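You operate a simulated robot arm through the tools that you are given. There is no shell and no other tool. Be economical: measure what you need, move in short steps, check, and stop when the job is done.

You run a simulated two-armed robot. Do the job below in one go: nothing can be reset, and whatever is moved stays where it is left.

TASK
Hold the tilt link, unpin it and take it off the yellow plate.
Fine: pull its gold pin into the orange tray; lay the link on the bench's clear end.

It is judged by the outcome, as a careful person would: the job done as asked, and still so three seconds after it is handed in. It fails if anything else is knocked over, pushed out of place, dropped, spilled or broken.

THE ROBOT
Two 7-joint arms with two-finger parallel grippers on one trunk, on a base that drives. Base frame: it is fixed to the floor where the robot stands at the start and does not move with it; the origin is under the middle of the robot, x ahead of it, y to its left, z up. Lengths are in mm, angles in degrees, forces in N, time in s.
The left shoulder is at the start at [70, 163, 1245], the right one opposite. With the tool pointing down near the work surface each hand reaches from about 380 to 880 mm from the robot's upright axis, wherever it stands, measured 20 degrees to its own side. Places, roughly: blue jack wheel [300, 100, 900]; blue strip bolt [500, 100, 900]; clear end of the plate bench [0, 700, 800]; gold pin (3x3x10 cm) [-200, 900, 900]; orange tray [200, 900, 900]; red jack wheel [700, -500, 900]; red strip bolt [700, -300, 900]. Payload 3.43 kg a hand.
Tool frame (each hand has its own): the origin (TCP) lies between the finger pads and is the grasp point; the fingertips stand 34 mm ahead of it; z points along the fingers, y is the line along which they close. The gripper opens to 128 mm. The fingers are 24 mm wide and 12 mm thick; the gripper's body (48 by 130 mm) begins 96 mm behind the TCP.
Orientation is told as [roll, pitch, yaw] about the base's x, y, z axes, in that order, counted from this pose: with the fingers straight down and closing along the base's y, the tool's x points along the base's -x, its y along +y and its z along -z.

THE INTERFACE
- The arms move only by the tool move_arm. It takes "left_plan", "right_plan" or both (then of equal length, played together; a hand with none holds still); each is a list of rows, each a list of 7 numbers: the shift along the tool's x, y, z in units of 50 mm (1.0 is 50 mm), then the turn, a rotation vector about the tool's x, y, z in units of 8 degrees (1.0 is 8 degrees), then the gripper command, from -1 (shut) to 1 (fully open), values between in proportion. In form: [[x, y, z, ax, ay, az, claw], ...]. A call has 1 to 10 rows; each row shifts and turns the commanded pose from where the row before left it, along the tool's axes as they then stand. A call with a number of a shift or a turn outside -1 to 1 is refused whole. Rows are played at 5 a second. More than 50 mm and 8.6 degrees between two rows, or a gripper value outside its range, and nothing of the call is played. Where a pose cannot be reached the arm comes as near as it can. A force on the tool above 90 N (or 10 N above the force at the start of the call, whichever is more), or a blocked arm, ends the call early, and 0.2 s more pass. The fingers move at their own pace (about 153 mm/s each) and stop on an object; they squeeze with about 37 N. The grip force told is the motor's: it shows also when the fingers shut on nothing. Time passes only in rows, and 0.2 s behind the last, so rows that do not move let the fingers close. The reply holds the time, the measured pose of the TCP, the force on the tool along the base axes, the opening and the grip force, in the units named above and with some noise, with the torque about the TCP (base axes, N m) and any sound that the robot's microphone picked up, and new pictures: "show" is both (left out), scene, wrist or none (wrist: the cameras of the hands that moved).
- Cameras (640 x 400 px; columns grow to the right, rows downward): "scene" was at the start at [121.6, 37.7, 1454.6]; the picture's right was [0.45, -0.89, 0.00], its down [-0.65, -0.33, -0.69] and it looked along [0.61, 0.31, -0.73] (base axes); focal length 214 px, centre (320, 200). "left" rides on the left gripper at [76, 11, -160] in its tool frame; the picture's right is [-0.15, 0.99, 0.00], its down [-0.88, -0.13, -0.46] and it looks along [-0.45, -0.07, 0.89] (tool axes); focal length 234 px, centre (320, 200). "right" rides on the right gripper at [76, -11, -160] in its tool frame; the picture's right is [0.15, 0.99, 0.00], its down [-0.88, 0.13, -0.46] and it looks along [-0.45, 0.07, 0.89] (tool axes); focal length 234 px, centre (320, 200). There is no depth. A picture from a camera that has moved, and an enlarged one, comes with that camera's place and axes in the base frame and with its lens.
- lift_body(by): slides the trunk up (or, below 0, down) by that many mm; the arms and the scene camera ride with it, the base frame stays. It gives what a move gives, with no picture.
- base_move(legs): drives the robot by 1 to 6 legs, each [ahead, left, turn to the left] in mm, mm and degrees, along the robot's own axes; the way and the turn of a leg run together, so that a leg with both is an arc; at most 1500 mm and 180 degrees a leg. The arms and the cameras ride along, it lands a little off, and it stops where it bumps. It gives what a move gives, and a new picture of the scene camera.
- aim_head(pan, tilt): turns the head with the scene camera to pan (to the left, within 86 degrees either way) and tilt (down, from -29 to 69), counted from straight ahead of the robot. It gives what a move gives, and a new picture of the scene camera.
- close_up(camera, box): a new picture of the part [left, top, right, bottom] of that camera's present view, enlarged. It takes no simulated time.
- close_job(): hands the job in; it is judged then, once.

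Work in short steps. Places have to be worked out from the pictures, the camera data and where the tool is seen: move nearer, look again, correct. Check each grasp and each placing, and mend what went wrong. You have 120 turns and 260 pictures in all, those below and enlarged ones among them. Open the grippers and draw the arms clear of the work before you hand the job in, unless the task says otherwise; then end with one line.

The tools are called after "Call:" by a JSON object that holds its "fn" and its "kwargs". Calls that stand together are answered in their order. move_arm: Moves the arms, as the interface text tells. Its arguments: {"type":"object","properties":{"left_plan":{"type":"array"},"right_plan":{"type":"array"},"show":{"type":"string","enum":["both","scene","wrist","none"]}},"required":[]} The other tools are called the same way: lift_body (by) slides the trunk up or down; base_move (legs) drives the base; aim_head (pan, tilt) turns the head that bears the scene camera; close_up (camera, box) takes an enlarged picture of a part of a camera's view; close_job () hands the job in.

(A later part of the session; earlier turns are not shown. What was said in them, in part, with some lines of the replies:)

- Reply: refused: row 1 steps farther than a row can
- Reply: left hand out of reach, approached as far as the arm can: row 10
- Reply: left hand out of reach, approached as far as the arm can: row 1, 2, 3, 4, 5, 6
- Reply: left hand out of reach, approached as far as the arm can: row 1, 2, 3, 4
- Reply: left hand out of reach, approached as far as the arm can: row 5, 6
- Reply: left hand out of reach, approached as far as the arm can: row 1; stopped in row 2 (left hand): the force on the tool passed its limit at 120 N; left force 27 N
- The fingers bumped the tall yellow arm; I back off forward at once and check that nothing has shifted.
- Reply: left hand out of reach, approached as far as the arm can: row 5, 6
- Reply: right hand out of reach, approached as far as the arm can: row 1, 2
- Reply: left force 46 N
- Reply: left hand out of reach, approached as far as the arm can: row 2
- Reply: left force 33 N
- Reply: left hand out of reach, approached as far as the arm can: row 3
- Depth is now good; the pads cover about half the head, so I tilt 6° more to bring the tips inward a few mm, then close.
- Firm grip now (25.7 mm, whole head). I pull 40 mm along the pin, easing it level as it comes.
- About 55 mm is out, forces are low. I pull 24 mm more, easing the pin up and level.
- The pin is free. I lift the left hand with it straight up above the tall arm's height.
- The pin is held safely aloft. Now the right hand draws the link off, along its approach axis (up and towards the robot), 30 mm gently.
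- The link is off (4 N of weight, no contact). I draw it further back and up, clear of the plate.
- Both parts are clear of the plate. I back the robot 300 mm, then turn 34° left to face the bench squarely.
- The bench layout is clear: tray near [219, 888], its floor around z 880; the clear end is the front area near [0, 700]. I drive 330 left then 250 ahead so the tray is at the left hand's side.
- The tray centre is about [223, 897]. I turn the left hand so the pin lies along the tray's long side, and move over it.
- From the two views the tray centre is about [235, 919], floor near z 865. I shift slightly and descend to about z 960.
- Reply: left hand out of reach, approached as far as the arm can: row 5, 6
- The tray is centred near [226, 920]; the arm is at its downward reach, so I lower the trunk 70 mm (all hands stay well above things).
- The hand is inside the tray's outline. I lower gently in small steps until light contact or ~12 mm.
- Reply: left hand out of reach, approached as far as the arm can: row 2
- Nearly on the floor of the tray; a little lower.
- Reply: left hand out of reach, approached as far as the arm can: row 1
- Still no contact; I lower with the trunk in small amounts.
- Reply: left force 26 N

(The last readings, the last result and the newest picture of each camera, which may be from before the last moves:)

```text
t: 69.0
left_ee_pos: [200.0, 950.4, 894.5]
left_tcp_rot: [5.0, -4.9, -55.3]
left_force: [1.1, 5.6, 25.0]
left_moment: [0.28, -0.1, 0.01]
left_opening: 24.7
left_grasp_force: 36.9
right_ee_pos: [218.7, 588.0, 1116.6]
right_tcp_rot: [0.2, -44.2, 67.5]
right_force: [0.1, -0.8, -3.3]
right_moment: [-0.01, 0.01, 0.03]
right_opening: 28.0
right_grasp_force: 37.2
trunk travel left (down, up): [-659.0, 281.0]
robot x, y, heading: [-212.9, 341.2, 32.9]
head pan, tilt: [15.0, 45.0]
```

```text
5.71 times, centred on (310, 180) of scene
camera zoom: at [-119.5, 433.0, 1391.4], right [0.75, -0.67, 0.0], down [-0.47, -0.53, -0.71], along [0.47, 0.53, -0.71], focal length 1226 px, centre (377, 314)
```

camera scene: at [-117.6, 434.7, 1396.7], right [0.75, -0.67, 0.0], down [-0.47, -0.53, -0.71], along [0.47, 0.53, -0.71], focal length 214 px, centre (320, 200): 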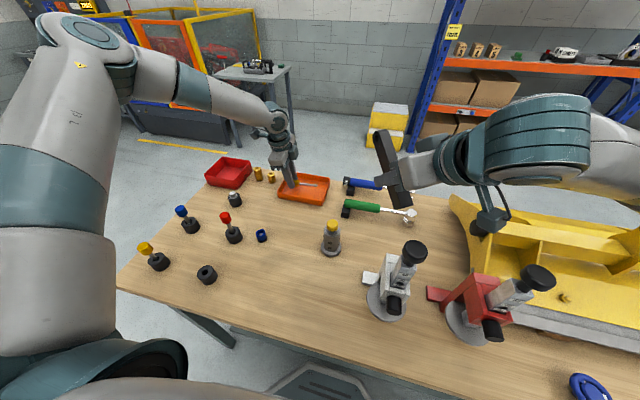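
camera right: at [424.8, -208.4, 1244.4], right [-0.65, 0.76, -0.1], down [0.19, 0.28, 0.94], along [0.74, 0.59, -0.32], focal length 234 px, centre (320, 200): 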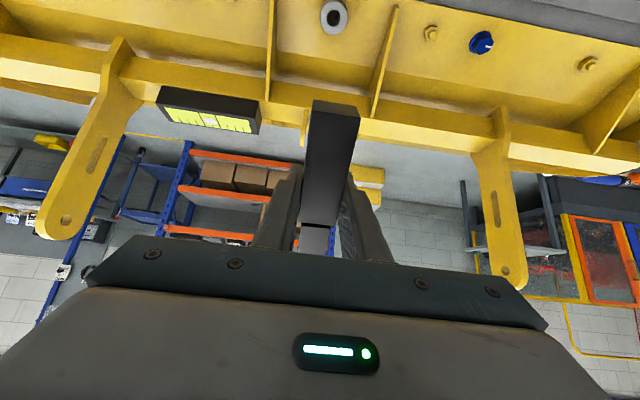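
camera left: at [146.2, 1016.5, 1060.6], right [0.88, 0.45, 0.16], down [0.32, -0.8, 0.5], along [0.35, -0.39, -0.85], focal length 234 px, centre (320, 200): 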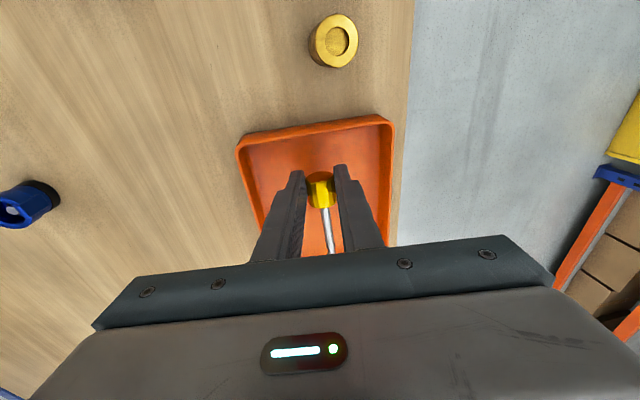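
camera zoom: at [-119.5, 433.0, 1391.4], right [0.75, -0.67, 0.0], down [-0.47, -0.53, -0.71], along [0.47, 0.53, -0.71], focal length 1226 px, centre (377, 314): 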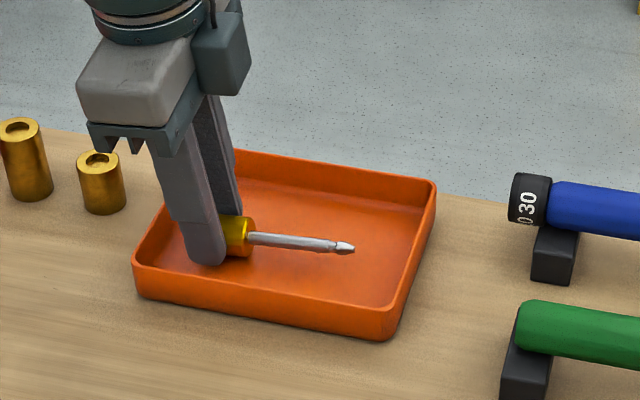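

Contact with the tray floor (25 N), at z ≈860. I ease off slightly and release, opening only partway, then rise.

Call:
{"fn": "move_arm", "kwargs": {"left_plan": [[0, 0, -0.06, 0, 0, 0, -1], [0, 0, 0, 0, 0, 0, -0.4], [0, 0, 0, 0, 0, 0, -0.4], [0, 0, -0.3, 0, 0, 0, -0.4], [0, 0, -0.7, 0, 0, 0, -0.4], [0, 0, -0.9, 0, 0, 0, -0.4], [0, 0, -0.9, 0, 0, 0, -0.4], [0, 0, -0.9, 0, 0, 0, -0.4]], "show": "scene"}}

Call:
{"fn": "close_up", "kwargs": {"camera": "scene", "box": [270, 145, 350, 215]}}

```text
t: 70.8
left_ee_pos: [176.1, 954.5, 1076.2]
left_tcp_rot: [4.4, -4.8, -55.3]
left_force: [-1.2, 0.4, 0.7]
left_moment: [0.03, -0.03, 0.01]
left_opening: 38.3
left_grasp_force: 0.1
right_ee_pos: [218.0, 586.2, 1117.4]
right_tcp_rot: [0.2, -44.2, 67.5]
right_force: [0.5, -0.1, -3.4]
right_moment: [-0.07, 0.05, -0.03]
right_opening: 27.8
right_grasp_force: 37.4
trunk travel left (down, up): [-659.0, 281.0]
robot x, y, heading: [-219.0, 347.8, 33.1]
head pan, tilt: [15.0, 45.0]
camera scene: at [-118.9, 433.7, 1390.8], right [0.75, -0.67, 0.0], down [-0.47, -0.53, -0.71], along [0.47, 0.53, -0.71], focal length 214 px, centre (320, 200)
```

scene: 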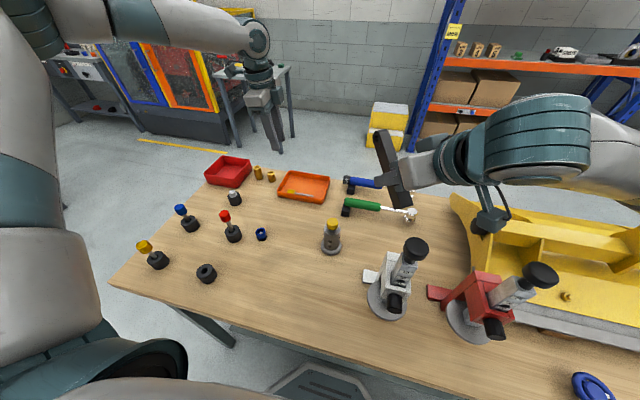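

```text
5.71 times, centred on (310, 180) of scene
camera zoom: at [-118.9, 433.7, 1390.8], right [0.75, -0.67, 0.0], down [-0.47, -0.53, -0.71], along [0.47, 0.53, -0.71], focal length 1226 px, centre (377, 314)
```

zoom: 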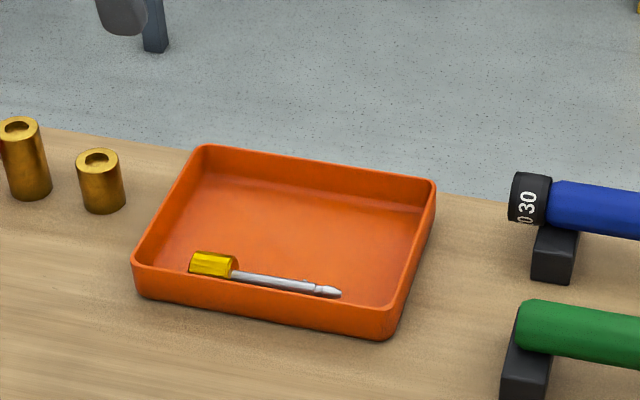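

The pin lies in the tray. Now the clear end: I choose a spot about [-31, 674], with ≥100 mm free on all sides. I back up 115 and drive 303 left so it comes to the right hand's side.

Call:
{"fn": "base_move", "kwargs": {"legs": [[-115, 0, 0], [0, 303, 0]]}}

Call:
{"fn": "aim_head", "kwargs": {"pan": -10, "tilt": 50}}

```text
t: 73.7
left_ee_pos: [-85.9, 1146.3, 1074.6]
left_tcp_rot: [4.5, -4.7, -55.2]
left_force: [0.2, 0.2, 0.4]
left_moment: [0.01, 0.02, -0.01]
left_opening: 38.4
left_grasp_force: 0.1
right_ee_pos: [-41.6, 778.3, 1115.9]
right_tcp_rot: [0.2, -44.1, 67.6]
right_force: [0.3, 0.5, -5.0]
right_moment: [-0.09, 0.01, 0.02]
right_opening: 27.7
right_grasp_force: 37.1
trunk travel left (down, up): [-659.0, 281.0]
robot x, y, heading: [-474.4, 534.8, 33.5]
head pan, tilt: [15.0, 45.0]
camera scene: at [-379.1, 625.2, 1390.6], right [0.75, -0.66, 0.0], down [-0.47, -0.53, -0.71], along [0.47, 0.53, -0.71], focal length 214 px, centre (320, 200)
```

scene: 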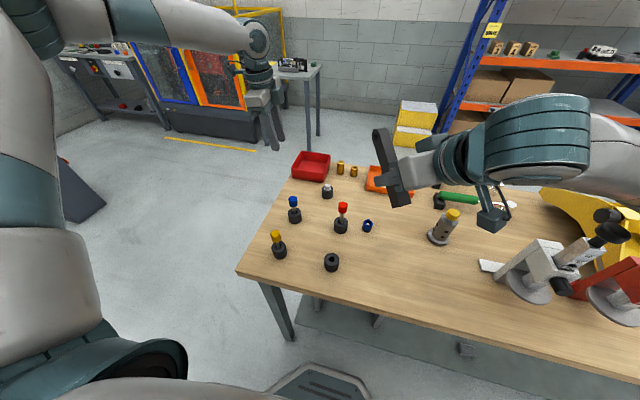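

```text
t: 74.6
left_ee_pos: [-84.7, 1146.1, 1075.6]
left_tcp_rot: [4.6, -4.9, -55.2]
left_force: [-0.1, 0.6, 0.2]
left_moment: [0.02, -0.02, 0.01]
left_opening: 38.4
left_grasp_force: 0.1
right_ee_pos: [-42.1, 778.0, 1115.1]
right_tcp_rot: [0.4, -44.2, 67.6]
right_force: [-0.5, -0.7, -4.0]
right_moment: [-0.06, 0.02, 0.03]
right_opening: 27.7
right_grasp_force: 37.5
trunk travel left (down, up): [-659.0, 281.0]
robot x, y, heading: [-475.3, 530.6, 33.3]
head pan, tilt: [-10.0, 50.0]
camera scene: at [-362.6, 593.8, 1383.8], right [0.4, -0.92, 0.0], down [-0.7, -0.3, -0.64], along [0.59, 0.26, -0.77], focal length 214 px, centre (320, 200)
```

scene: 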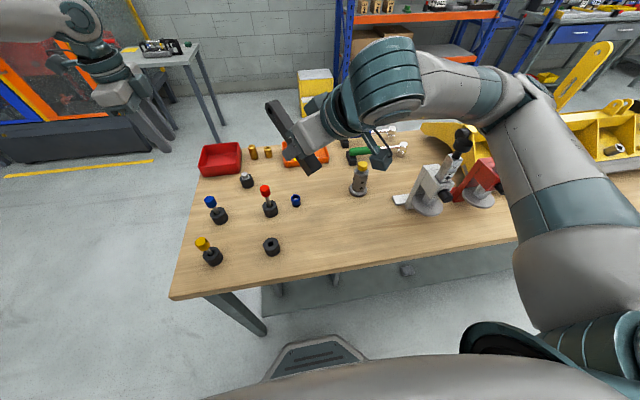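

The chosen spot is confirmed clear. I move the right hand above it and rotate it upright so the link lies level.

Call:
{"fn": "move_arm", "kwargs": {"right_plan": [[0.44, -0.33, -0.43, 0, 0, 0, -1], [0.44, -0.33, -0.43, 0, 0, 0, -1], [0.44, -0.33, -0.43, 0, 0, 0, -1], [0, 0, 0, 0, 0.92, 0, -1], [0, 0, 0, 0, 0.92, 0, -1], [0, 0, 0, 0, 0.92, 0, -1], [0, 0, 0, 0, 0.92, 0, -1], [0, 0, 0, 0, 0.92, 0, -1], [0, 0, 0, 0, 0.92, 0, -1], [0, 0, 0, 0, 0, 0, -1]]}}

Call:
{"fn": "close_up", "kwargs": {"camera": "scene", "box": [220, 100, 420, 260]}}

```text
t: 76.8
left_ee_pos: [-86.0, 1144.9, 1075.5]
left_tcp_rot: [4.5, -4.8, -55.3]
left_force: [-0.4, 0.5, 0.3]
left_moment: [0.01, 0.0, 0.02]
left_opening: 38.3
left_grasp_force: 0.0
right_ee_pos: [1.3, 702.9, 1134.7]
right_tcp_rot: [0.1, 0.0, 67.8]
right_force: [0.6, -0.5, -3.5]
right_moment: [-0.07, 0.04, 0.02]
right_opening: 27.6
right_grasp_force: 37.1
right hand out of reach, approached as far as the arm can: row 1, 2, 3
trunk travel left (down, up): [-659.0, 281.0]
robot x, y, heading: [-475.4, 533.0, 33.2]
head pan, tilt: [-10.0, 50.0]
camera scene: at [-362.8, 593.4, 1383.8], right [0.4, -0.92, 0.0], down [-0.7, -0.3, -0.64], along [0.59, 0.25, -0.77], focal length 214 px, centre (320, 200)
camera right: at [-17.5, 628.1, 1295.0], right [-0.97, 0.24, 0.0], down [0.21, 0.86, 0.46], along [0.11, 0.44, -0.89], focal length 234 px, centre (320, 200)
```

scene: 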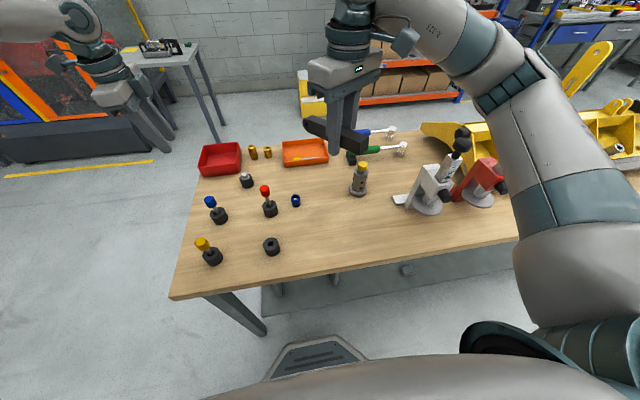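
right: 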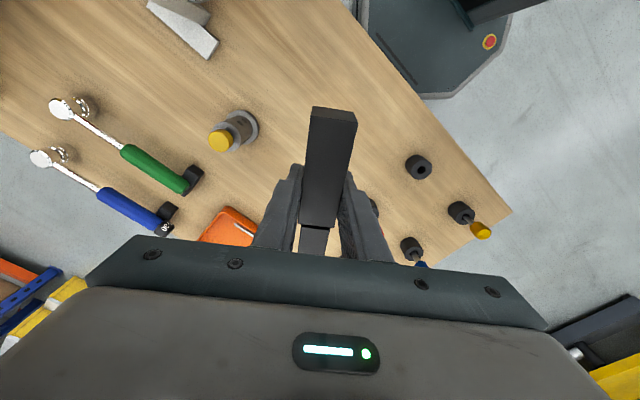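

```text
2.50 times, centred on (320, 180) of scene
camera zoom: at [-362.8, 593.4, 1383.8], right [0.4, -0.92, 0.0], down [-0.7, -0.3, -0.64], along [0.59, 0.25, -0.77], focal length 536 px, centre (320, 250)
```

zoom: 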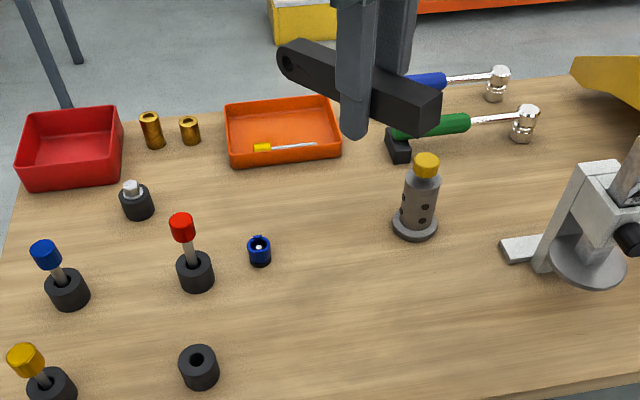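

The link is level. I move over the spot and descend to about z 900.

Call:
{"fn": "move_arm", "kwargs": {"right_plan": [[0.16, 0.075, 0.9, 0, 0, 0, -1], [0.16, 0.075, 0.9, 0, 0, 0, -1], [0.16, 0.075, 0.9, 0, 0, 0, -1], [0.16, 0.075, 0.9, 0, 0, 0, -1], [0.16, 0.075, 0.9, 0, 0, 0, -1], [0, 0, 0, 0, 0, 0, -1]]}}

Call:
{"fn": "close_up", "kwargs": {"camera": "scene", "box": [220, 130, 420, 290]}}

```text
t: 77.8
left_ee_pos: [-107.9, 1159.6, 1079.2]
left_tcp_rot: [5.1, -5.6, -54.1]
left_force: [-1.1, -0.1, -0.5]
left_moment: [-0.03, 0.03, 0.0]
left_opening: 38.3
left_grasp_force: 0.1
right_ee_pos: [-4.3, 717.2, 1043.7]
right_tcp_rot: [-7.3, -10.4, 69.6]
right_force: [-0.9, -0.2, -5.0]
right_moment: [-0.08, 0.0, 0.0]
right_opening: 27.6
right_grasp_force: 37.2
trunk travel left (down, up): [-659.0, 281.0]
robot x, y, heading: [-468.5, 535.6, 34.4]
head pan, tilt: [-10.0, 50.0]
stopped in row 5 (right hand): the arm was blocked; the commanded pose is now the measured one
camera scene: at [-377.9, 604.0, 1385.7], right [0.41, -0.91, 0.01], down [-0.69, -0.32, -0.65], along [0.6, 0.26, -0.76], focal length 214 px, centre (320, 200)
camera right: at [-48.6, 623.7, 1187.9], right [-0.96, 0.23, -0.15], down [0.1, 0.8, 0.59], along [0.26, 0.55, -0.8], focal length 234 px, centre (320, 200)
```

scene: 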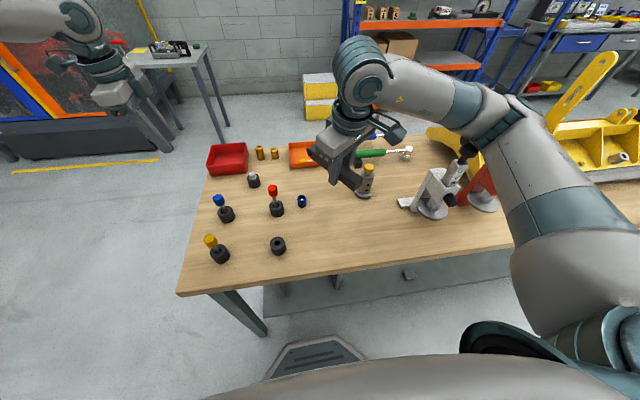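
right: 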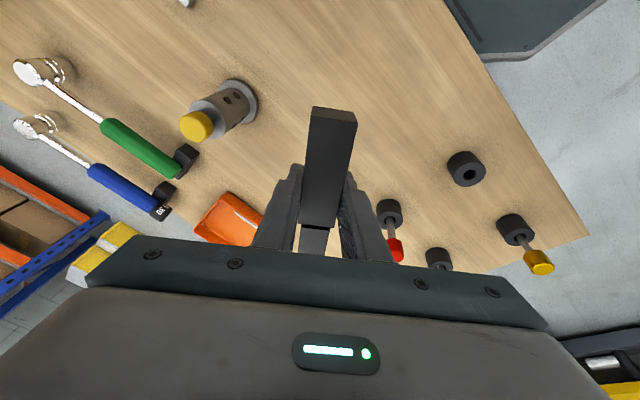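

```text
2.50 times, centred on (320, 210) of scene
camera zoom: at [-377.9, 604.0, 1385.7], right [0.41, -0.91, 0.01], down [-0.69, -0.32, -0.65], along [0.6, 0.26, -0.76], focal length 536 px, centre (320, 175)
```

zoom: 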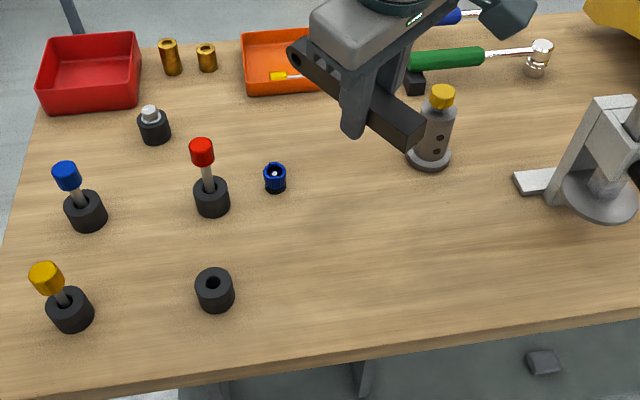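

The right arm is blocked and the robot is being pushed a bit; something of the arm touches. I raise the hand back at once and look.

Call:
{"fn": "move_arm", "kwargs": {"right_plan": [[0, 0, -0.5, 0, 0, 0, -1], [0, 0, -0.5, 0, 0, 0, -1], [0, 0, -0.5, 0, 0, 0, -1], [0, 0, 0, 0, 0, 0, -1]], "show": "none"}}

Call:
{"fn": "aim_head", "kwargs": {"pan": -45, "tilt": 40}}

```text
t: 78.8
left_ee_pos: [-87.0, 1155.2, 1073.1]
left_tcp_rot: [4.3, -4.7, -54.1]
left_force: [0.2, 0.1, -0.7]
left_moment: [0.01, 0.07, 0.03]
left_opening: 38.3
left_grasp_force: 0.1
right_ee_pos: [2.1, 700.6, 1098.6]
right_tcp_rot: [-5.6, -9.2, 69.1]
right_force: [0.3, 0.2, -4.2]
right_moment: [-0.05, 0.09, 0.0]
right_opening: 27.9
right_grasp_force: 37.0
trunk travel left (down, up): [-659.0, 281.0]
robot x, y, heading: [-467.3, 537.4, 34.5]
head pan, tilt: [-10.0, 50.0]
```

```text
t: 79.8
left_ee_pos: [-89.3, 1154.7, 1075.6]
left_tcp_rot: [4.5, -4.9, -54.1]
left_force: [0.3, -0.1, 0.7]
left_moment: [-0.03, -0.02, -0.04]
left_opening: 38.7
left_grasp_force: 0.1
right_ee_pos: [-0.3, 700.0, 1099.6]
right_tcp_rot: [-5.8, -9.2, 69.3]
right_force: [-0.3, -0.2, -3.7]
right_moment: [-0.1, 0.0, 0.01]
right_opening: 27.7
right_grasp_force: 36.5
trunk travel left (down, up): [-659.0, 281.0]
robot x, y, heading: [-469.3, 536.7, 34.4]
head pan, tilt: [-45.0, 40.0]
camera scene: at [-341.7, 550.7, 1398.0], right [-0.18, -0.98, 0.0], down [-0.63, 0.12, -0.77], along [0.75, -0.14, -0.64], focal length 214 px, centre (320, 200)
```

scene: 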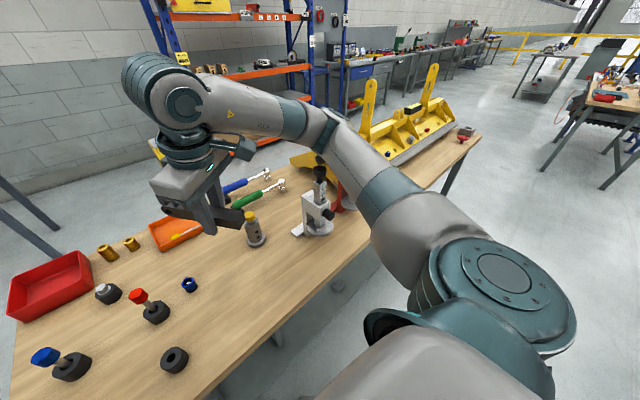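

The right elbow came down near the red/white clamp stands. I check them closely, then plan to raise the trunk so the arm reaches down with the elbow high.

Call:
{"fn": "close_up", "kwargs": {"camera": "scene", "box": [200, 120, 440, 270]}}

Call:
{"fn": "lift_body", "kwargs": {"by": 220}}

Call:
{"fn": "aim_head", "kwargs": {"pan": -35, "tilt": 50}}

```text
2.67 times, centred on (320, 195) of scene
camera zoom: at [-341.7, 550.7, 1398.0], right [-0.18, -0.98, 0.0], down [-0.63, 0.12, -0.77], along [0.75, -0.14, -0.64], focal length 572 px, centre (320, 213)
```

zoom: 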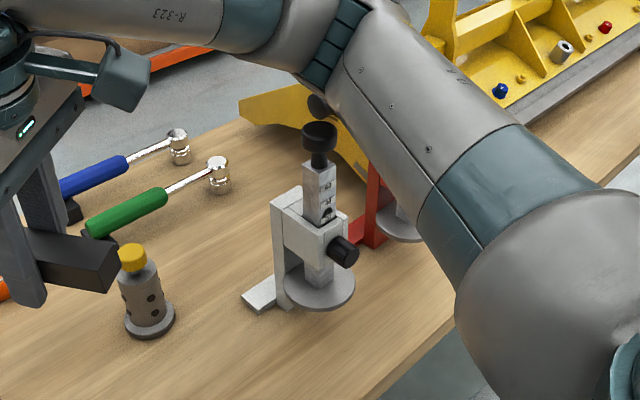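

```text
t: 82.2
left_ee_pos: [-88.5, 1155.9, 1294.7]
left_tcp_rot: [4.5, -4.8, -54.1]
left_force: [1.0, 0.0, -0.3]
left_moment: [0.01, -0.02, -0.02]
left_opening: 38.6
left_grasp_force: 0.1
right_ee_pos: [0.4, 701.9, 1319.6]
right_tcp_rot: [-5.9, -9.1, 69.2]
right_force: [0.7, -0.3, -3.8]
right_moment: [-0.08, 0.04, 0.02]
right_opening: 27.9
right_grasp_force: 36.8
trunk travel left (down, up): [-879.0, 61.0]
robot x, y, heading: [-466.3, 538.8, 34.2]
head pan, tilt: [-45.0, 40.0]
```

```text
t: 82.9
left_ee_pos: [-89.1, 1156.1, 1295.8]
left_tcp_rot: [4.5, -4.8, -54.2]
left_force: [-0.6, -0.9, 0.0]
left_moment: [0.0, 0.02, -0.01]
left_opening: 38.5
left_grasp_force: 0.1
right_ee_pos: [-0.2, 701.2, 1319.6]
right_tcp_rot: [-5.7, -9.1, 69.1]
right_force: [-0.8, 0.1, -4.3]
right_moment: [-0.08, 0.05, -0.03]
right_opening: 28.0
right_grasp_force: 36.9
trunk travel left (down, up): [-879.0, 61.0]
robot x, y, heading: [-467.9, 537.6, 34.4]
head pan, tilt: [-35.0, 50.0]
camera scene: at [-348.3, 565.7, 1603.8], right [-0.01, -1.0, 0.0], down [-0.77, 0.01, -0.64], along [0.64, -0.01, -0.77], focal length 214 px, centre (320, 200)
```

scene: 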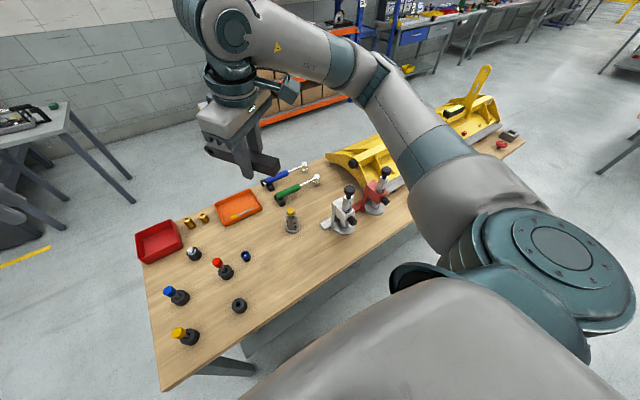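

Everything still stands upright. I take an enlarged look at the stands for comparison with before.

Call:
{"fn": "close_up", "kwargs": {"camera": "scene", "box": [260, 130, 420, 250]}}

```text
3.33 times, centred on (340, 190) of scene
camera zoom: at [-348.3, 565.7, 1603.8], right [-0.01, -1.0, 0.0], down [-0.77, 0.01, -0.64], along [0.64, -0.01, -0.77], focal length 715 px, centre (253, 233)
```

zoom: 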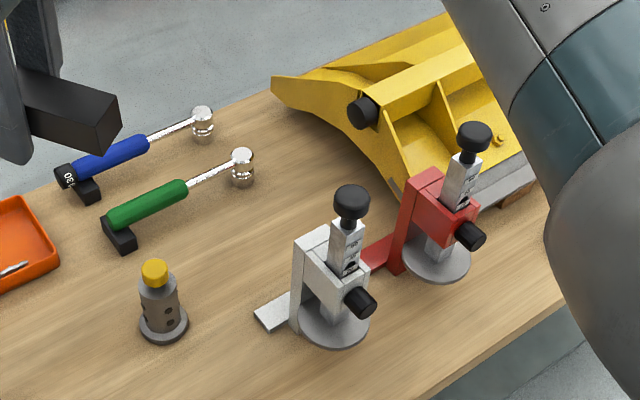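

Positions match the earlier ones within measurement noise, so nothing was shifted. With the trunk high I level the hand again and descend in stages, starting to z ~1130.

Call:
{"fn": "move_arm", "kwargs": {"right_plan": [[0.2, 0.1, 0.3, -0.36, 0.57, 0, -1], [0.2, 0.1, 0.3, -0.36, 0.57, 0, -1], [0.2, 0.1, 0.8, 0, 0, 0, -1], [0.2, 0.1, 0.8, 0, 0, 0, -1], [0, 0, 0.8, 0, 0, 0, -1], [0, 0, 0.8, 0, 0, 0, -1], [0, 0, 0, 0, 0, 0, -1]], "show": "scene"}}

```text
t: 84.5
left_ee_pos: [-88.5, 1155.0, 1293.4]
left_tcp_rot: [4.5, -4.8, -54.2]
left_force: [-0.1, -0.6, -0.2]
left_moment: [0.03, -0.01, -0.03]
left_opening: 38.6
left_grasp_force: 0.1
right_ee_pos: [-30.4, 673.3, 1128.6]
right_tcp_rot: [0.0, 0.0, 68.6]
right_force: [0.3, -0.8, -4.5]
right_moment: [-0.06, 0.02, -0.02]
right_opening: 27.7
right_grasp_force: 37.0
trunk travel left (down, up): [-879.0, 61.0]
robot x, y, heading: [-467.5, 536.7, 34.6]
head pan, tilt: [-35.0, 50.0]
camera scene: at [-348.7, 565.4, 1603.9], right [-0.01, -1.0, 0.0], down [-0.77, 0.01, -0.64], along [0.64, -0.01, -0.77], focal length 214 px, centre (320, 200)
```

scene: 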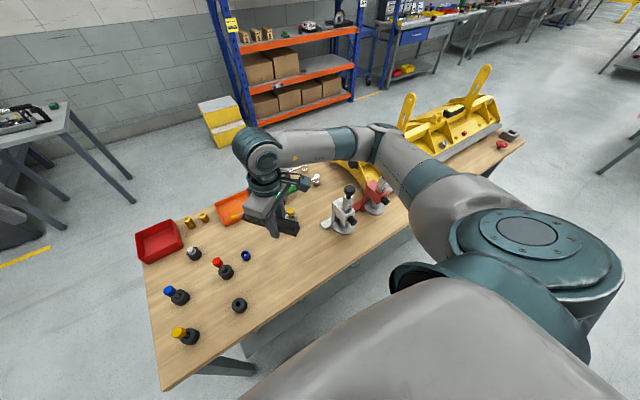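

Levelled above the spot; the elbow is well up. I descend to z ~1000 and look.

Call:
{"fn": "move_arm", "kwargs": {"right_plan": [[0, 0, 0.65, 0, 0, 0, -1], [0, 0, 0.65, 0, 0, 0, -1], [0, 0, 0.65, 0, 0, 0, -1], [0, 0, 0.65, 0, 0, 0, -1], [0, 0, 0, 0, 0, 0, -1]], "show": "scene"}}

Call:
{"fn": "close_up", "kwargs": {"camera": "scene", "box": [200, 120, 440, 270]}}

```text
t: 85.7
left_ee_pos: [-89.3, 1154.8, 1294.8]
left_tcp_rot: [4.5, -4.8, -54.1]
left_force: [-1.1, -1.1, 0.2]
left_moment: [-0.02, -0.01, -0.02]
left_opening: 38.4
left_grasp_force: 0.0
right_ee_pos: [-31.6, 676.0, 996.5]
right_tcp_rot: [0.0, -0.1, 68.7]
right_force: [0.2, 0.5, -4.2]
right_moment: [-0.05, 0.03, 0.0]
right_opening: 27.7
right_grasp_force: 37.3
trunk travel left (down, up): [-879.0, 61.0]
robot x, y, heading: [-464.6, 535.4, 34.3]
head pan, tilt: [-35.0, 50.0]
camera scene: at [-348.6, 565.5, 1603.8], right [-0.01, -1.0, 0.0], down [-0.77, 0.01, -0.64], along [0.64, -0.01, -0.77], focal length 214 px, centre (320, 200)
```

scene: 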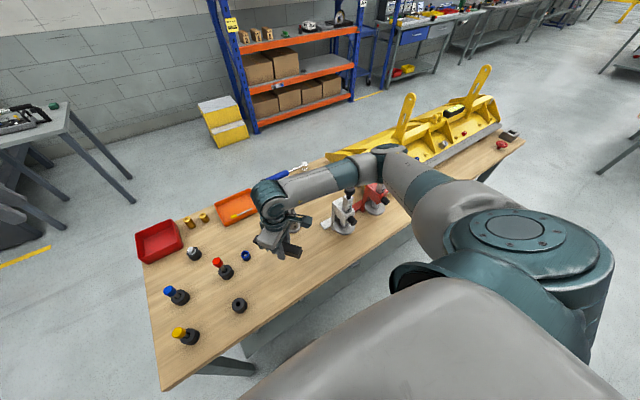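

```text
2.67 times, centred on (320, 195) of scene
camera zoom: at [-348.6, 565.5, 1603.8], right [-0.01, -1.0, 0.0], down [-0.77, 0.01, -0.64], along [0.64, -0.01, -0.77], focal length 572 px, centre (320, 213)
```

zoom: 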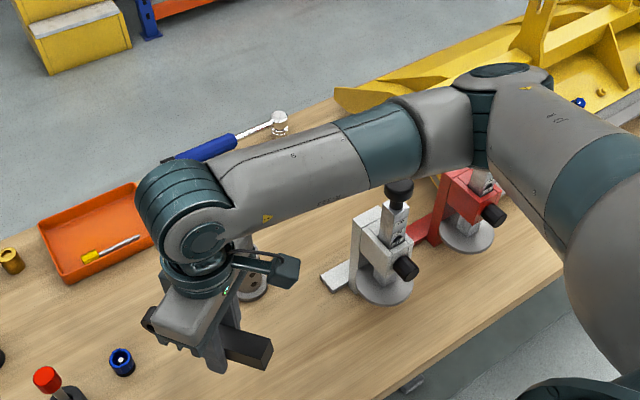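

The elbow passes above the stands with room. I raise the trunk 55 mm more to keep it high, then lower the hand to z ~905.

Call:
{"fn": "lift_body", "kwargs": {"by": 55}}

Call:
{"fn": "move_arm", "kwargs": {"right_plan": [[0, 0, 0.7, 0, 0, 0, -1], [0, 0, 0.7, 0, 0, 0, -1], [0, 0, 0.7, 0, 0, 0, -1], [0, 0, 0.5, 0, 0, 0, -1], [0, 0, 0.3, 0, 0, 0, -1], [0, 0, 0, 0, 0, 0, -1]], "show": "scene"}}

Call:
{"fn": "close_up", "kwargs": {"camera": "scene", "box": [200, 140, 440, 290]}}

```text
t: 86.7
left_ee_pos: [-87.7, 1156.0, 1349.0]
left_tcp_rot: [4.6, -4.8, -54.0]
left_force: [-0.2, 0.3, 0.0]
left_moment: [0.03, 0.07, -0.02]
left_opening: 38.4
left_grasp_force: 0.0
right_ee_pos: [-30.9, 675.0, 1050.5]
right_tcp_rot: [0.0, -0.1, 68.6]
right_force: [0.7, -0.2, -4.1]
right_moment: [-0.09, 0.03, 0.0]
right_opening: 27.8
right_grasp_force: 36.7
trunk travel left (down, up): [-934.0, 6.0]
robot x, y, heading: [-470.1, 531.8, 34.3]
head pan, tilt: [-35.0, 50.0]
```

```text
t: 88.0
left_ee_pos: [-89.3, 1155.2, 1349.6]
left_tcp_rot: [4.6, -4.8, -54.0]
left_force: [-1.1, -0.2, -0.2]
left_moment: [-0.01, 0.0, 0.01]
left_opening: 38.3
left_grasp_force: 0.1
right_ee_pos: [-33.2, 673.9, 905.3]
right_tcp_rot: [-0.1, 0.0, 68.7]
right_force: [-0.3, -0.6, -5.5]
right_moment: [-0.03, 0.05, -0.02]
right_opening: 27.6
right_grasp_force: 36.7
trunk travel left (down, up): [-934.0, 6.0]
robot x, y, heading: [-467.4, 536.9, 34.3]
head pan, tilt: [-35.0, 50.0]
camera scene: at [-348.5, 565.7, 1658.8], right [-0.01, -1.0, 0.0], down [-0.77, 0.01, -0.64], along [0.64, -0.01, -0.77], focal length 214 px, centre (320, 200)
```

scene: 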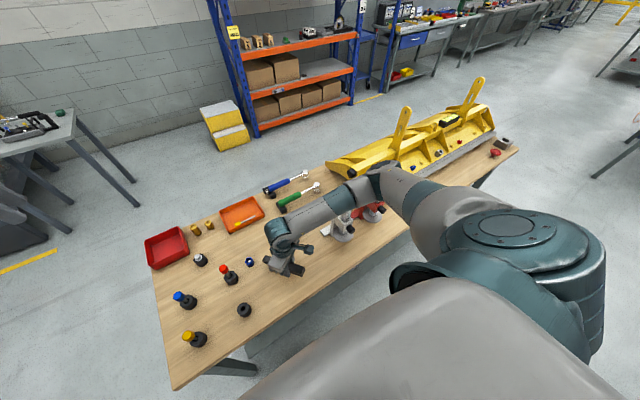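

```text
2.67 times, centred on (320, 215) of scene
camera zoom: at [-348.5, 565.7, 1658.8], right [-0.01, -1.0, 0.0], down [-0.77, 0.01, -0.64], along [0.64, -0.01, -0.77], focal length 572 px, centre (320, 160)
```

zoom: 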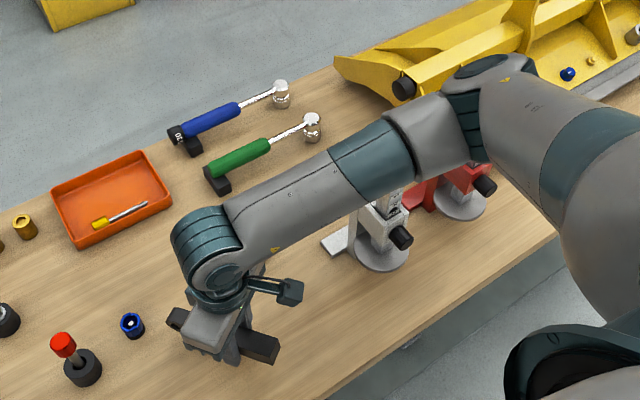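

Good: no contact so far, tips about 15 mm above the bench. I lower slowly.

Call:
{"fn": "move_arm", "kwargs": {"right_plan": [[0, 0, 0.12, 0, 0, 0, -1], [0, 0, 0.1, 0, 0, 0, -1], [0, 0, 0, 0, 0, 0, -1]], "show": "wrist"}}

```text
t: 88.8
left_ee_pos: [-88.7, 1155.2, 1350.1]
left_tcp_rot: [4.5, -4.8, -54.1]
left_force: [0.3, -0.6, 0.2]
left_moment: [0.02, 0.0, 0.01]
left_opening: 38.4
left_grasp_force: 0.0
right_ee_pos: [-32.1, 675.6, 895.9]
right_tcp_rot: [0.0, 0.0, 68.7]
right_force: [-0.4, -0.6, -3.9]
right_moment: [-0.05, 0.02, -0.03]
right_opening: 27.8
right_grasp_force: 36.5
trunk travel left (down, up): [-934.0, 6.0]
robot x, y, heading: [-468.1, 534.9, 34.4]
head pan, tilt: [-35.0, 50.0]
camera right: at [-50.5, 599.9, 1056.1], right [-0.97, 0.22, 0.0], down [0.2, 0.87, 0.46], along [0.1, 0.44, -0.89], focal length 234 px, centre (320, 200)
```

right: 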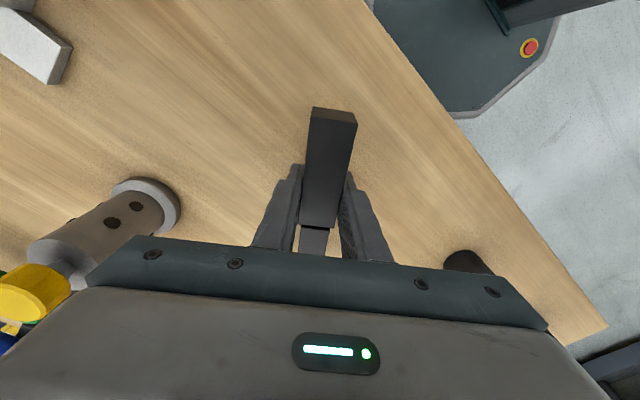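

Clear all round. Lowering further in 3–4 mm steps to contact.

Call:
{"fn": "move_arm", "kwargs": {"right_plan": [[0, 0, 0.06, 0, 0, 0, -1], [0, 0, 0.05, 0, 0, 0, -1], [0, 0, 0, 0, 0, 0, -1]], "show": "none"}}

Call:
{"fn": "close_up", "kwargs": {"camera": "scene", "box": [240, 220, 340, 300]}}

```text
t: 89.7
left_ee_pos: [-89.0, 1156.1, 1349.8]
left_tcp_rot: [4.6, -4.8, -54.1]
left_force: [0.2, 0.2, 0.3]
left_moment: [-0.02, -0.02, -0.03]
left_opening: 38.3
left_grasp_force: 0.1
right_ee_pos: [-32.5, 674.6, 890.5]
right_tcp_rot: [0.0, 0.0, 68.7]
right_force: [0.6, 0.6, -4.5]
right_moment: [-0.08, 0.03, 0.02]
right_opening: 28.0
right_grasp_force: 37.2
trunk travel left (down, up): [-934.0, 6.0]
robot x, y, heading: [-465.2, 533.6, 34.5]
head pan, tilt: [-35.0, 50.0]
```

```text
5.00 times, centred on (290, 260) of scene
camera zoom: at [-348.4, 565.5, 1658.8], right [-0.01, -1.0, 0.0], down [-0.77, 0.01, -0.64], along [0.64, -0.01, -0.77], focal length 1072 px, centre (470, -100)
```

zoom: 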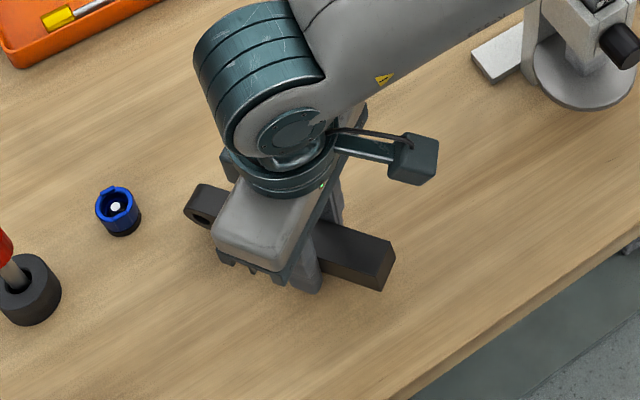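

Still free of contact; a little lower.

Call:
{"fn": "move_arm", "kwargs": {"right_plan": [[0, 0, 0.05, 0, 0, 0, -1], [0, 0, 0.05, 0, 0, 0, -1], [0, 0, 0, 0, 0, 0, -1]], "show": "none"}}

```text
t: 90.5
left_ee_pos: [-88.6, 1155.6, 1349.9]
left_tcp_rot: [4.5, -4.8, -54.1]
left_force: [-0.3, 0.2, 0.5]
left_moment: [-0.01, -0.01, 0.02]
left_opening: 38.3
left_grasp_force: 0.1
right_ee_pos: [-33.2, 676.3, 884.6]
right_tcp_rot: [0.0, 0.0, 68.7]
right_force: [-0.4, 0.7, -3.4]
right_moment: [-0.07, 0.02, -0.02]
right_opening: 27.9
right_grasp_force: 37.1
trunk travel left (down, up): [-934.0, 6.0]
robot x, y, heading: [-468.2, 537.1, 34.3]
head pan, tilt: [-35.0, 50.0]
```

Tips now near z 851, still nothing; continuing in small steps.

Call:
{"fn": "move_arm", "kwargs": {"right_plan": [[0, 0, 0.05, 0, 0, 0, -1], [0, 0, 0.05, 0, 0, 0, -1], [0, 0, 0.05, 0, 0, 0, -1], [0, 0, 0, 0, 0, 0, -1]], "show": "none"}}

```text
t: 91.6
left_ee_pos: [-91.2, 1151.7, 1351.3]
left_tcp_rot: [4.7, -4.9, -54.2]
left_force: [0.7, 0.8, 0.3]
left_moment: [-0.05, 0.03, 0.01]
left_opening: 38.6
left_grasp_force: 0.1
right_ee_pos: [-32.1, 675.5, 884.1]
right_tcp_rot: [0.0, -0.6, 68.7]
right_force: [-9.8, -20.3, 54.3]
right_moment: [-1.35, 0.71, 0.22]
right_opening: 27.6
right_grasp_force: 37.4
trunk travel left (down, up): [-934.0, 6.0]
robot x, y, heading: [-467.6, 534.8, 34.4]
head pan, tilt: [-35.0, 50.0]
stopped in row 4 (right hand): the force on the tool passed its limit at 92 N (the readings are from after the stop); the commanded pose is now the measured one
```

Contact at z 884. I ease up a touch, open partway and check that the link rests flat before rising.

Call:
{"fn": "move_arm", "kwargs": {"right_plan": [[0, 0, -0.02, 0, 0, 0, -1], [0, 0, 0, 0, 0, 0, -0.4], [0, 0, 0, 0, 0, 0, -0.2], [0, 0, 0, 0, 0, 0, -0.2]], "show": "wrist"}}

Call:
{"fn": "close_up", "kwargs": {"camera": "scene", "box": [240, 220, 340, 300]}}

```text
t: 92.6
left_ee_pos: [-92.1, 1150.4, 1354.4]
left_tcp_rot: [4.8, -4.8, -54.2]
left_force: [-0.5, 0.6, 0.4]
left_moment: [0.01, -0.02, 0.01]
left_opening: 38.3
left_grasp_force: 0.1
right_ee_pos: [-29.3, 673.3, 884.6]
right_tcp_rot: [-0.3, -0.7, 68.5]
right_force: [14.3, -26.7, 63.9]
right_moment: [-1.05, 1.09, 0.4]
right_opening: 37.1
right_grasp_force: 0.0
trunk travel left (down, up): [-934.0, 6.0]
robot x, y, heading: [-469.3, 536.4, 34.2]
head pan, tilt: [-35.0, 50.0]
camera right: at [-48.0, 597.1, 1044.2], right [-0.97, 0.23, -0.01], down [0.2, 0.86, 0.47], along [0.11, 0.45, -0.89], focal length 234 px, centre (320, 200)
```

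right: 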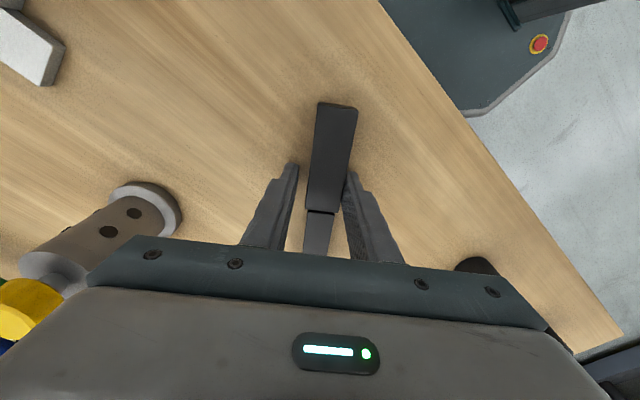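

```text
5.00 times, centred on (290, 260) of scene
camera zoom: at [-352.3, 558.9, 1659.5], right [-0.01, -1.0, 0.0], down [-0.76, 0.01, -0.64], along [0.64, 0.0, -0.76], focal length 1072 px, centre (470, -100)
```

zoom: 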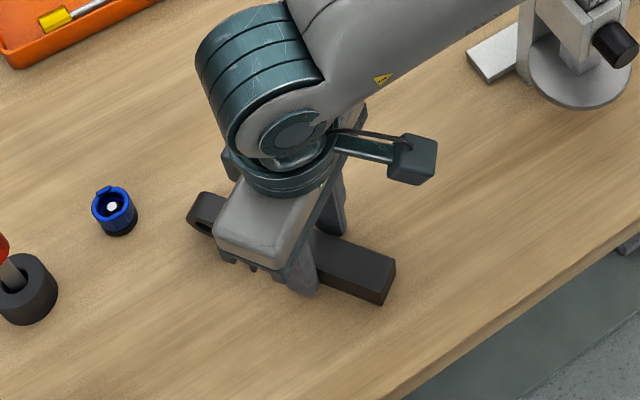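

The link lies on the bench; the fingers still press on it with 64 N, so I rise a little while opening, then straight up.

Call:
{"fn": "move_arm", "kwargs": {"right_plan": [[0, 0, -0.06, 0, 0, 0, -0.2], [0, 0, -0.06, 0, 0, 0, -0.1], [0, 0, -0.06, 0, 0, 0, -0.1], [0, 0, -0.1, 0, 0, 0, -0.1], [0, 0, -0.3, 0, 0, 0, -0.1], [0, 0, -0.6, 0, 0, 0, -0.1], [0, 0, -0.8, 0, 0, 0, -0.1], [0, 0, -0.8, 0, 0, 0, -0.1], [0, 0, -0.8, 0, 0, 0, -0.1]]}}

Call:
{"fn": "close_up", "kwargs": {"camera": "right", "box": [220, 60, 420, 260]}}

```text
t: 94.6
left_ee_pos: [-89.7, 1155.0, 1349.3]
left_tcp_rot: [4.5, -4.8, -54.0]
left_force: [-0.4, 0.2, -0.9]
left_moment: [-0.02, -0.02, -0.02]
left_opening: 38.4
left_grasp_force: 0.0
right_ee_pos: [-29.0, 675.8, 1061.0]
right_tcp_rot: [-0.2, -0.4, 68.8]
right_force: [-0.5, -0.2, -0.1]
right_moment: [-0.02, 0.01, 0.02]
right_opening: 57.7
right_grasp_force: 0.1
trunk travel left (down, up): [-934.0, 6.0]
robot x, y, heading: [-468.7, 533.9, 34.4]
head pan, tilt: [-35.0, 50.0]
camera scene: at [-349.4, 565.5, 1658.8], right [-0.01, -1.0, 0.0], down [-0.77, 0.01, -0.64], along [0.64, -0.01, -0.77], focal length 214 px, centre (320, 200)
camera right: at [-46.9, 599.1, 1221.7], right [-0.97, 0.22, 0.0], down [0.2, 0.86, 0.46], along [0.11, 0.45, -0.89], focal length 234 px, centre (320, 200)
```

scene: 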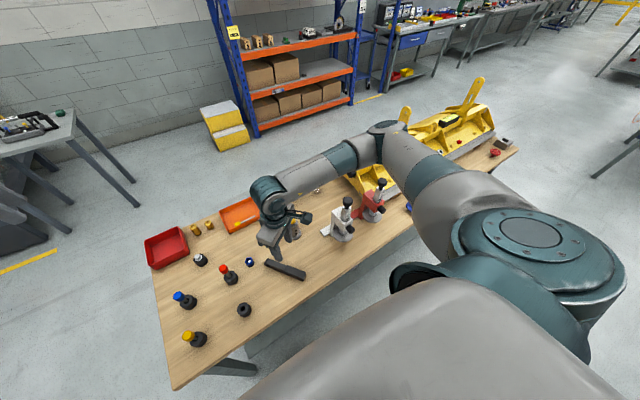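
right: 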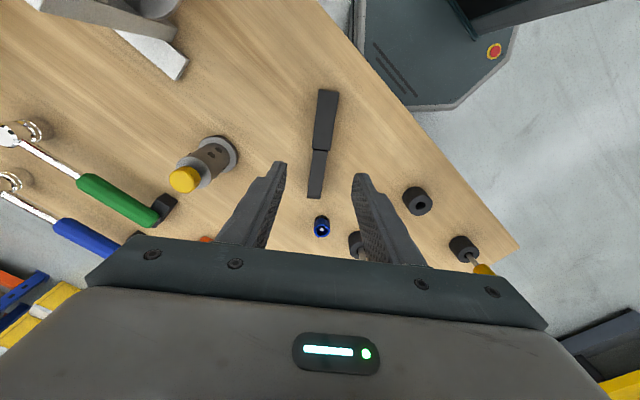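

```text
2.00 times, centred on (320, 160) of right
camera zoom: at [-46.9, 599.1, 1221.7], right [-0.97, 0.22, 0.0], down [0.2, 0.86, 0.46], along [0.11, 0.45, -0.89], focal length 468 px, centre (320, 280)
```

zoom: 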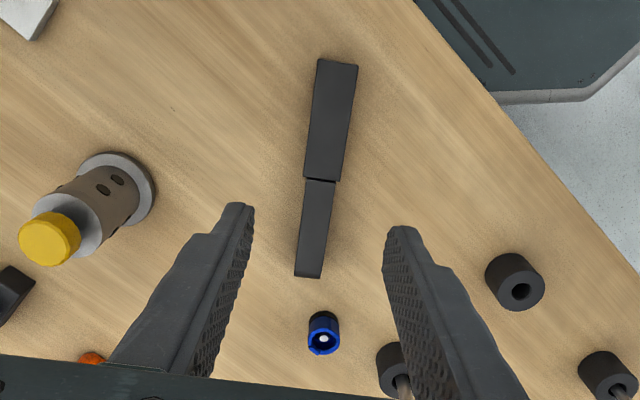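

The link lies flat on the clear end, touching nothing. I raise the right hand more, open the left, and back the robot away for a last look.

Call:
{"fn": "move_arm", "kwargs": {"right_plan": [[0, 0, -0.9, 0, 0, 0, 0], [0, 0, -0.9, 0, 0, 0, 0], [0, 0, -0.9, 0, 0, 0, 0]], "left_plan": [[0, 0, 0, 0, 0, 0, 0.3], [0, 0, 0, 0, 0, 0, 0.3], [0, 0, 0, 0, 0, 0, 0.3]], "show": "none"}}

Call:
{"fn": "base_move", "kwargs": {"legs": [[-350, 0, 0]]}}

Call:
{"fn": "aim_head", "kwargs": {"pan": -20, "tilt": 38}}

Call:
{"fn": "close_up", "kwargs": {"camera": "scene", "box": [180, 80, 580, 320]}}

```text
t: 95.4
left_ee_pos: [-88.6, 1155.0, 1348.9]
left_tcp_rot: [4.5, -4.8, -54.1]
left_force: [-0.3, -0.4, 0.1]
left_moment: [0.0, -0.04, 0.01]
left_opening: 83.3
left_grasp_force: 0.0
right_ee_pos: [-29.8, 673.7, 1195.5]
right_tcp_rot: [0.0, -0.4, 68.7]
right_force: [0.1, 0.7, 0.5]
right_moment: [0.01, -0.04, 0.02]
right_opening: 63.9
right_grasp_force: 0.1
trunk travel left (down, up): [-934.0, 6.0]
robot x, y, heading: [-468.5, 537.5, 34.3]
head pan, tilt: [-35.0, 50.0]
```

```text
t: 97.7
left_ee_pos: [-377.6, 955.3, 1348.3]
left_tcp_rot: [4.4, -4.8, -54.3]
left_force: [-1.2, -0.3, 0.0]
left_moment: [-0.05, 0.06, -0.05]
left_opening: 83.1
left_grasp_force: 0.0
right_ee_pos: [-319.0, 474.9, 1193.0]
right_tcp_rot: [0.0, -0.3, 68.5]
right_force: [-0.2, 0.9, 0.2]
right_moment: [0.03, 0.0, -0.01]
right_opening: 64.0
right_grasp_force: 0.0
trunk travel left (down, up): [-934.0, 6.0]
robot x, y, heading: [-759.6, 337.0, 34.3]
head pan, tilt: [-35.0, 50.0]
camera scene: at [-638.5, 367.0, 1658.6], right [-0.01, -1.0, 0.0], down [-0.77, 0.01, -0.64], along [0.64, -0.01, -0.77], focal length 214 px, centre (320, 200)
```

scene: 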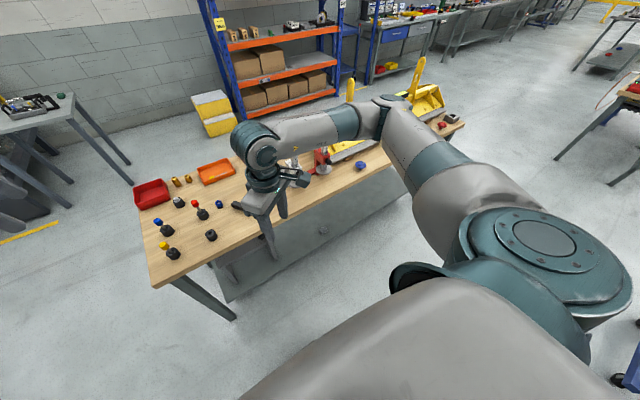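

```text
t: 98.4
left_ee_pos: [-380.0, 953.9, 1349.6]
left_tcp_rot: [4.4, -4.9, -54.2]
left_force: [0.8, -0.9, 0.3]
left_moment: [0.02, 0.0, -0.05]
left_opening: 83.1
left_grasp_force: 0.0
right_ee_pos: [-322.7, 472.8, 1195.8]
right_tcp_rot: [-0.1, -0.5, 68.5]
right_force: [0.9, 0.6, 0.0]
right_moment: [0.0, -0.02, -0.01]
right_opening: 64.0
right_grasp_force: 0.0
trunk travel left (down, up): [-934.0, 6.0]
robot x, y, heading: [-760.5, 335.9, 34.4]
head pan, tilt: [-20.0, 38.0]
camera scene: at [-635.0, 387.0, 1676.0], right [0.24, -0.97, 0.0], down [-0.6, -0.15, -0.79], along [0.76, 0.19, -0.62], focal length 214 px, centre (320, 200)
```

scene: 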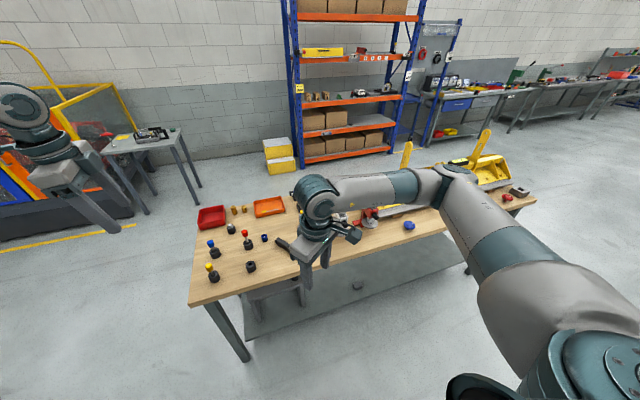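

```text
1.60 times, centred on (380, 200) of scene
camera zoom: at [-635.0, 387.0, 1676.0], right [0.24, -0.97, 0.0], down [-0.6, -0.15, -0.79], along [0.76, 0.19, -0.62], focal length 343 px, centre (224, 200)
```

zoom: 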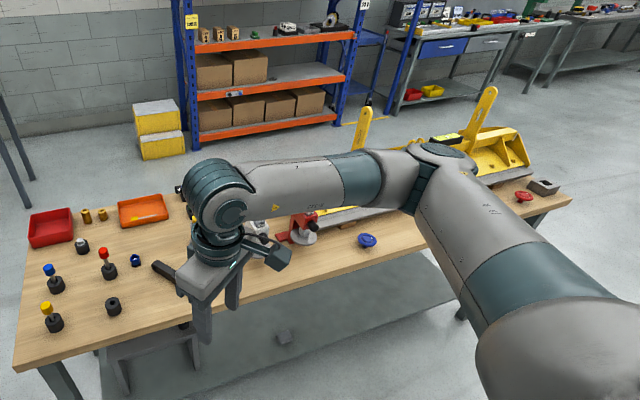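

Link and pin are where they should be; I slide to the right to see the stands and plate once unobstructed.

Call:
{"fn": "base_move", "kwargs": {"legs": [[-100, -700, 0]]}}

Call:
{"fn": "aim_head", "kwargs": {"pan": 20, "tilt": 32}}

Call:
{"fn": "close_up", "kwargs": {"camera": "scene", "box": [160, 120, 480, 320]}}

```text
t: 102.3
left_ee_pos: [-70.0, 322.2, 1348.3]
left_tcp_rot: [4.5, -4.8, -54.4]
left_force: [-0.5, -0.1, 0.5]
left_moment: [-0.02, -0.02, -0.02]
left_opening: 83.3
left_grasp_force: 0.1
right_ee_pos: [-13.7, -159.3, 1194.8]
right_tcp_rot: [-0.1, -0.4, 68.5]
right_force: [-0.8, 0.6, 0.3]
right_moment: [-0.06, -0.03, -0.01]
right_opening: 64.1
right_grasp_force: 0.0
trunk travel left (down, up): [-934.0, 6.0]
robot x, y, heading: [-452.6, -297.7, 34.0]
head pan, tilt: [-20.0, 38.0]
camera scene: at [-327.0, -244.5, 1676.0], right [0.24, -0.97, 0.0], down [-0.6, -0.15, -0.79], along [0.76, 0.19, -0.62], focal length 214 px, centre (320, 200)
```

scene: 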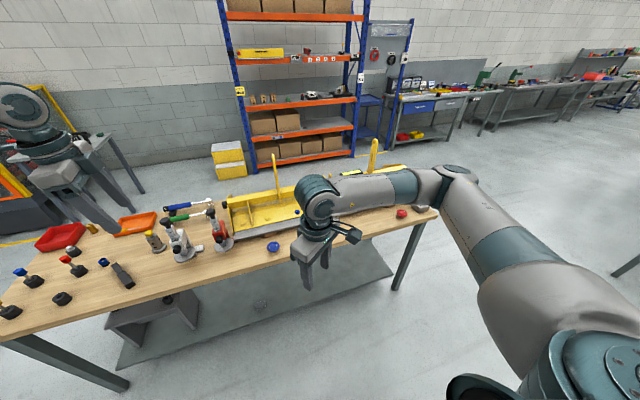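

```text
t: 103.4
left_ee_pos: [-70.8, 320.9, 1350.0]
left_tcp_rot: [4.6, -4.8, -54.3]
left_force: [0.6, 0.0, -0.6]
left_moment: [0.02, 0.0, 0.02]
left_opening: 83.1
left_grasp_force: 0.1
right_ee_pos: [-13.5, -158.4, 1195.2]
right_tcp_rot: [0.0, -0.4, 68.5]
right_force: [-0.6, -0.3, 0.8]
right_moment: [0.01, 0.01, -0.03]
right_opening: 64.1
right_grasp_force: 0.2
trunk travel left (down, up): [-934.0, 6.0]
robot x, y, heading: [-448.5, -296.7, 33.9]
head pan, tilt: [20.0, 32.0]
camera scene: at [-357.6, -194.3, 1685.2], right [0.81, -0.59, 0.0], down [-0.31, -0.43, -0.85], along [0.5, 0.69, -0.53], focal length 214 px, centre (320, 200)
```

scene: 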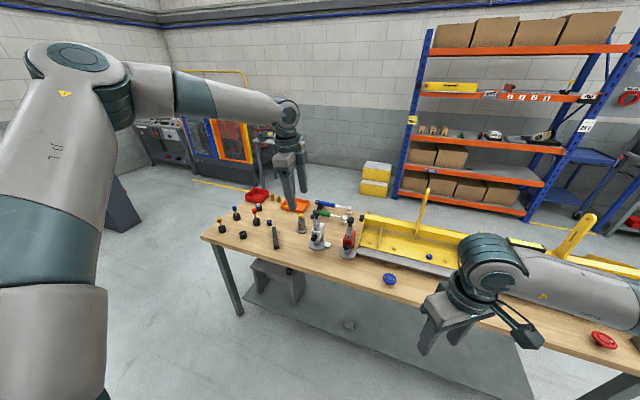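

```text
2.00 times, centred on (320, 220) of scene
camera zoom: at [-357.6, -194.3, 1685.2], right [0.81, -0.59, 0.0], down [-0.31, -0.43, -0.85], along [0.5, 0.69, -0.53], focal length 429 px, centre (320, 160)
```

zoom: 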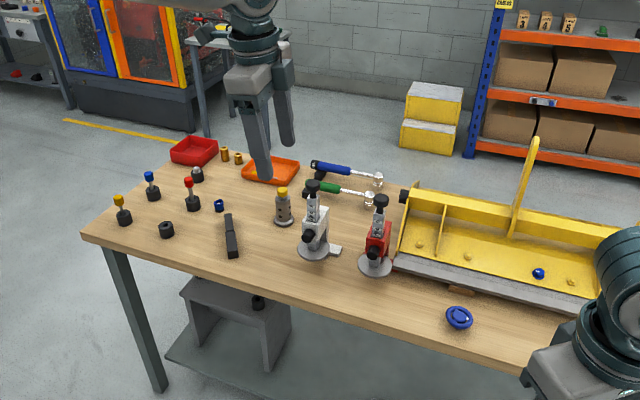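

Everything is upright and in place: the link lies on the clear end, the pin is in the orange tray, and both hands are empty and clear of the work. Handing in.

Call:
{"fn": "close_job", "kwargs": {}}

```text
The job is handed in.
```

The tilt link is off the yellow plate and lying on the bench's clear end, its gold pin is in the orange tray, and both grippers are open and clear. On the way the left fingers bumped one of the plate's tall arms, and the right arm was blocked once near the red and white stands. The last pictures show nothing knocked over or visibly moved.
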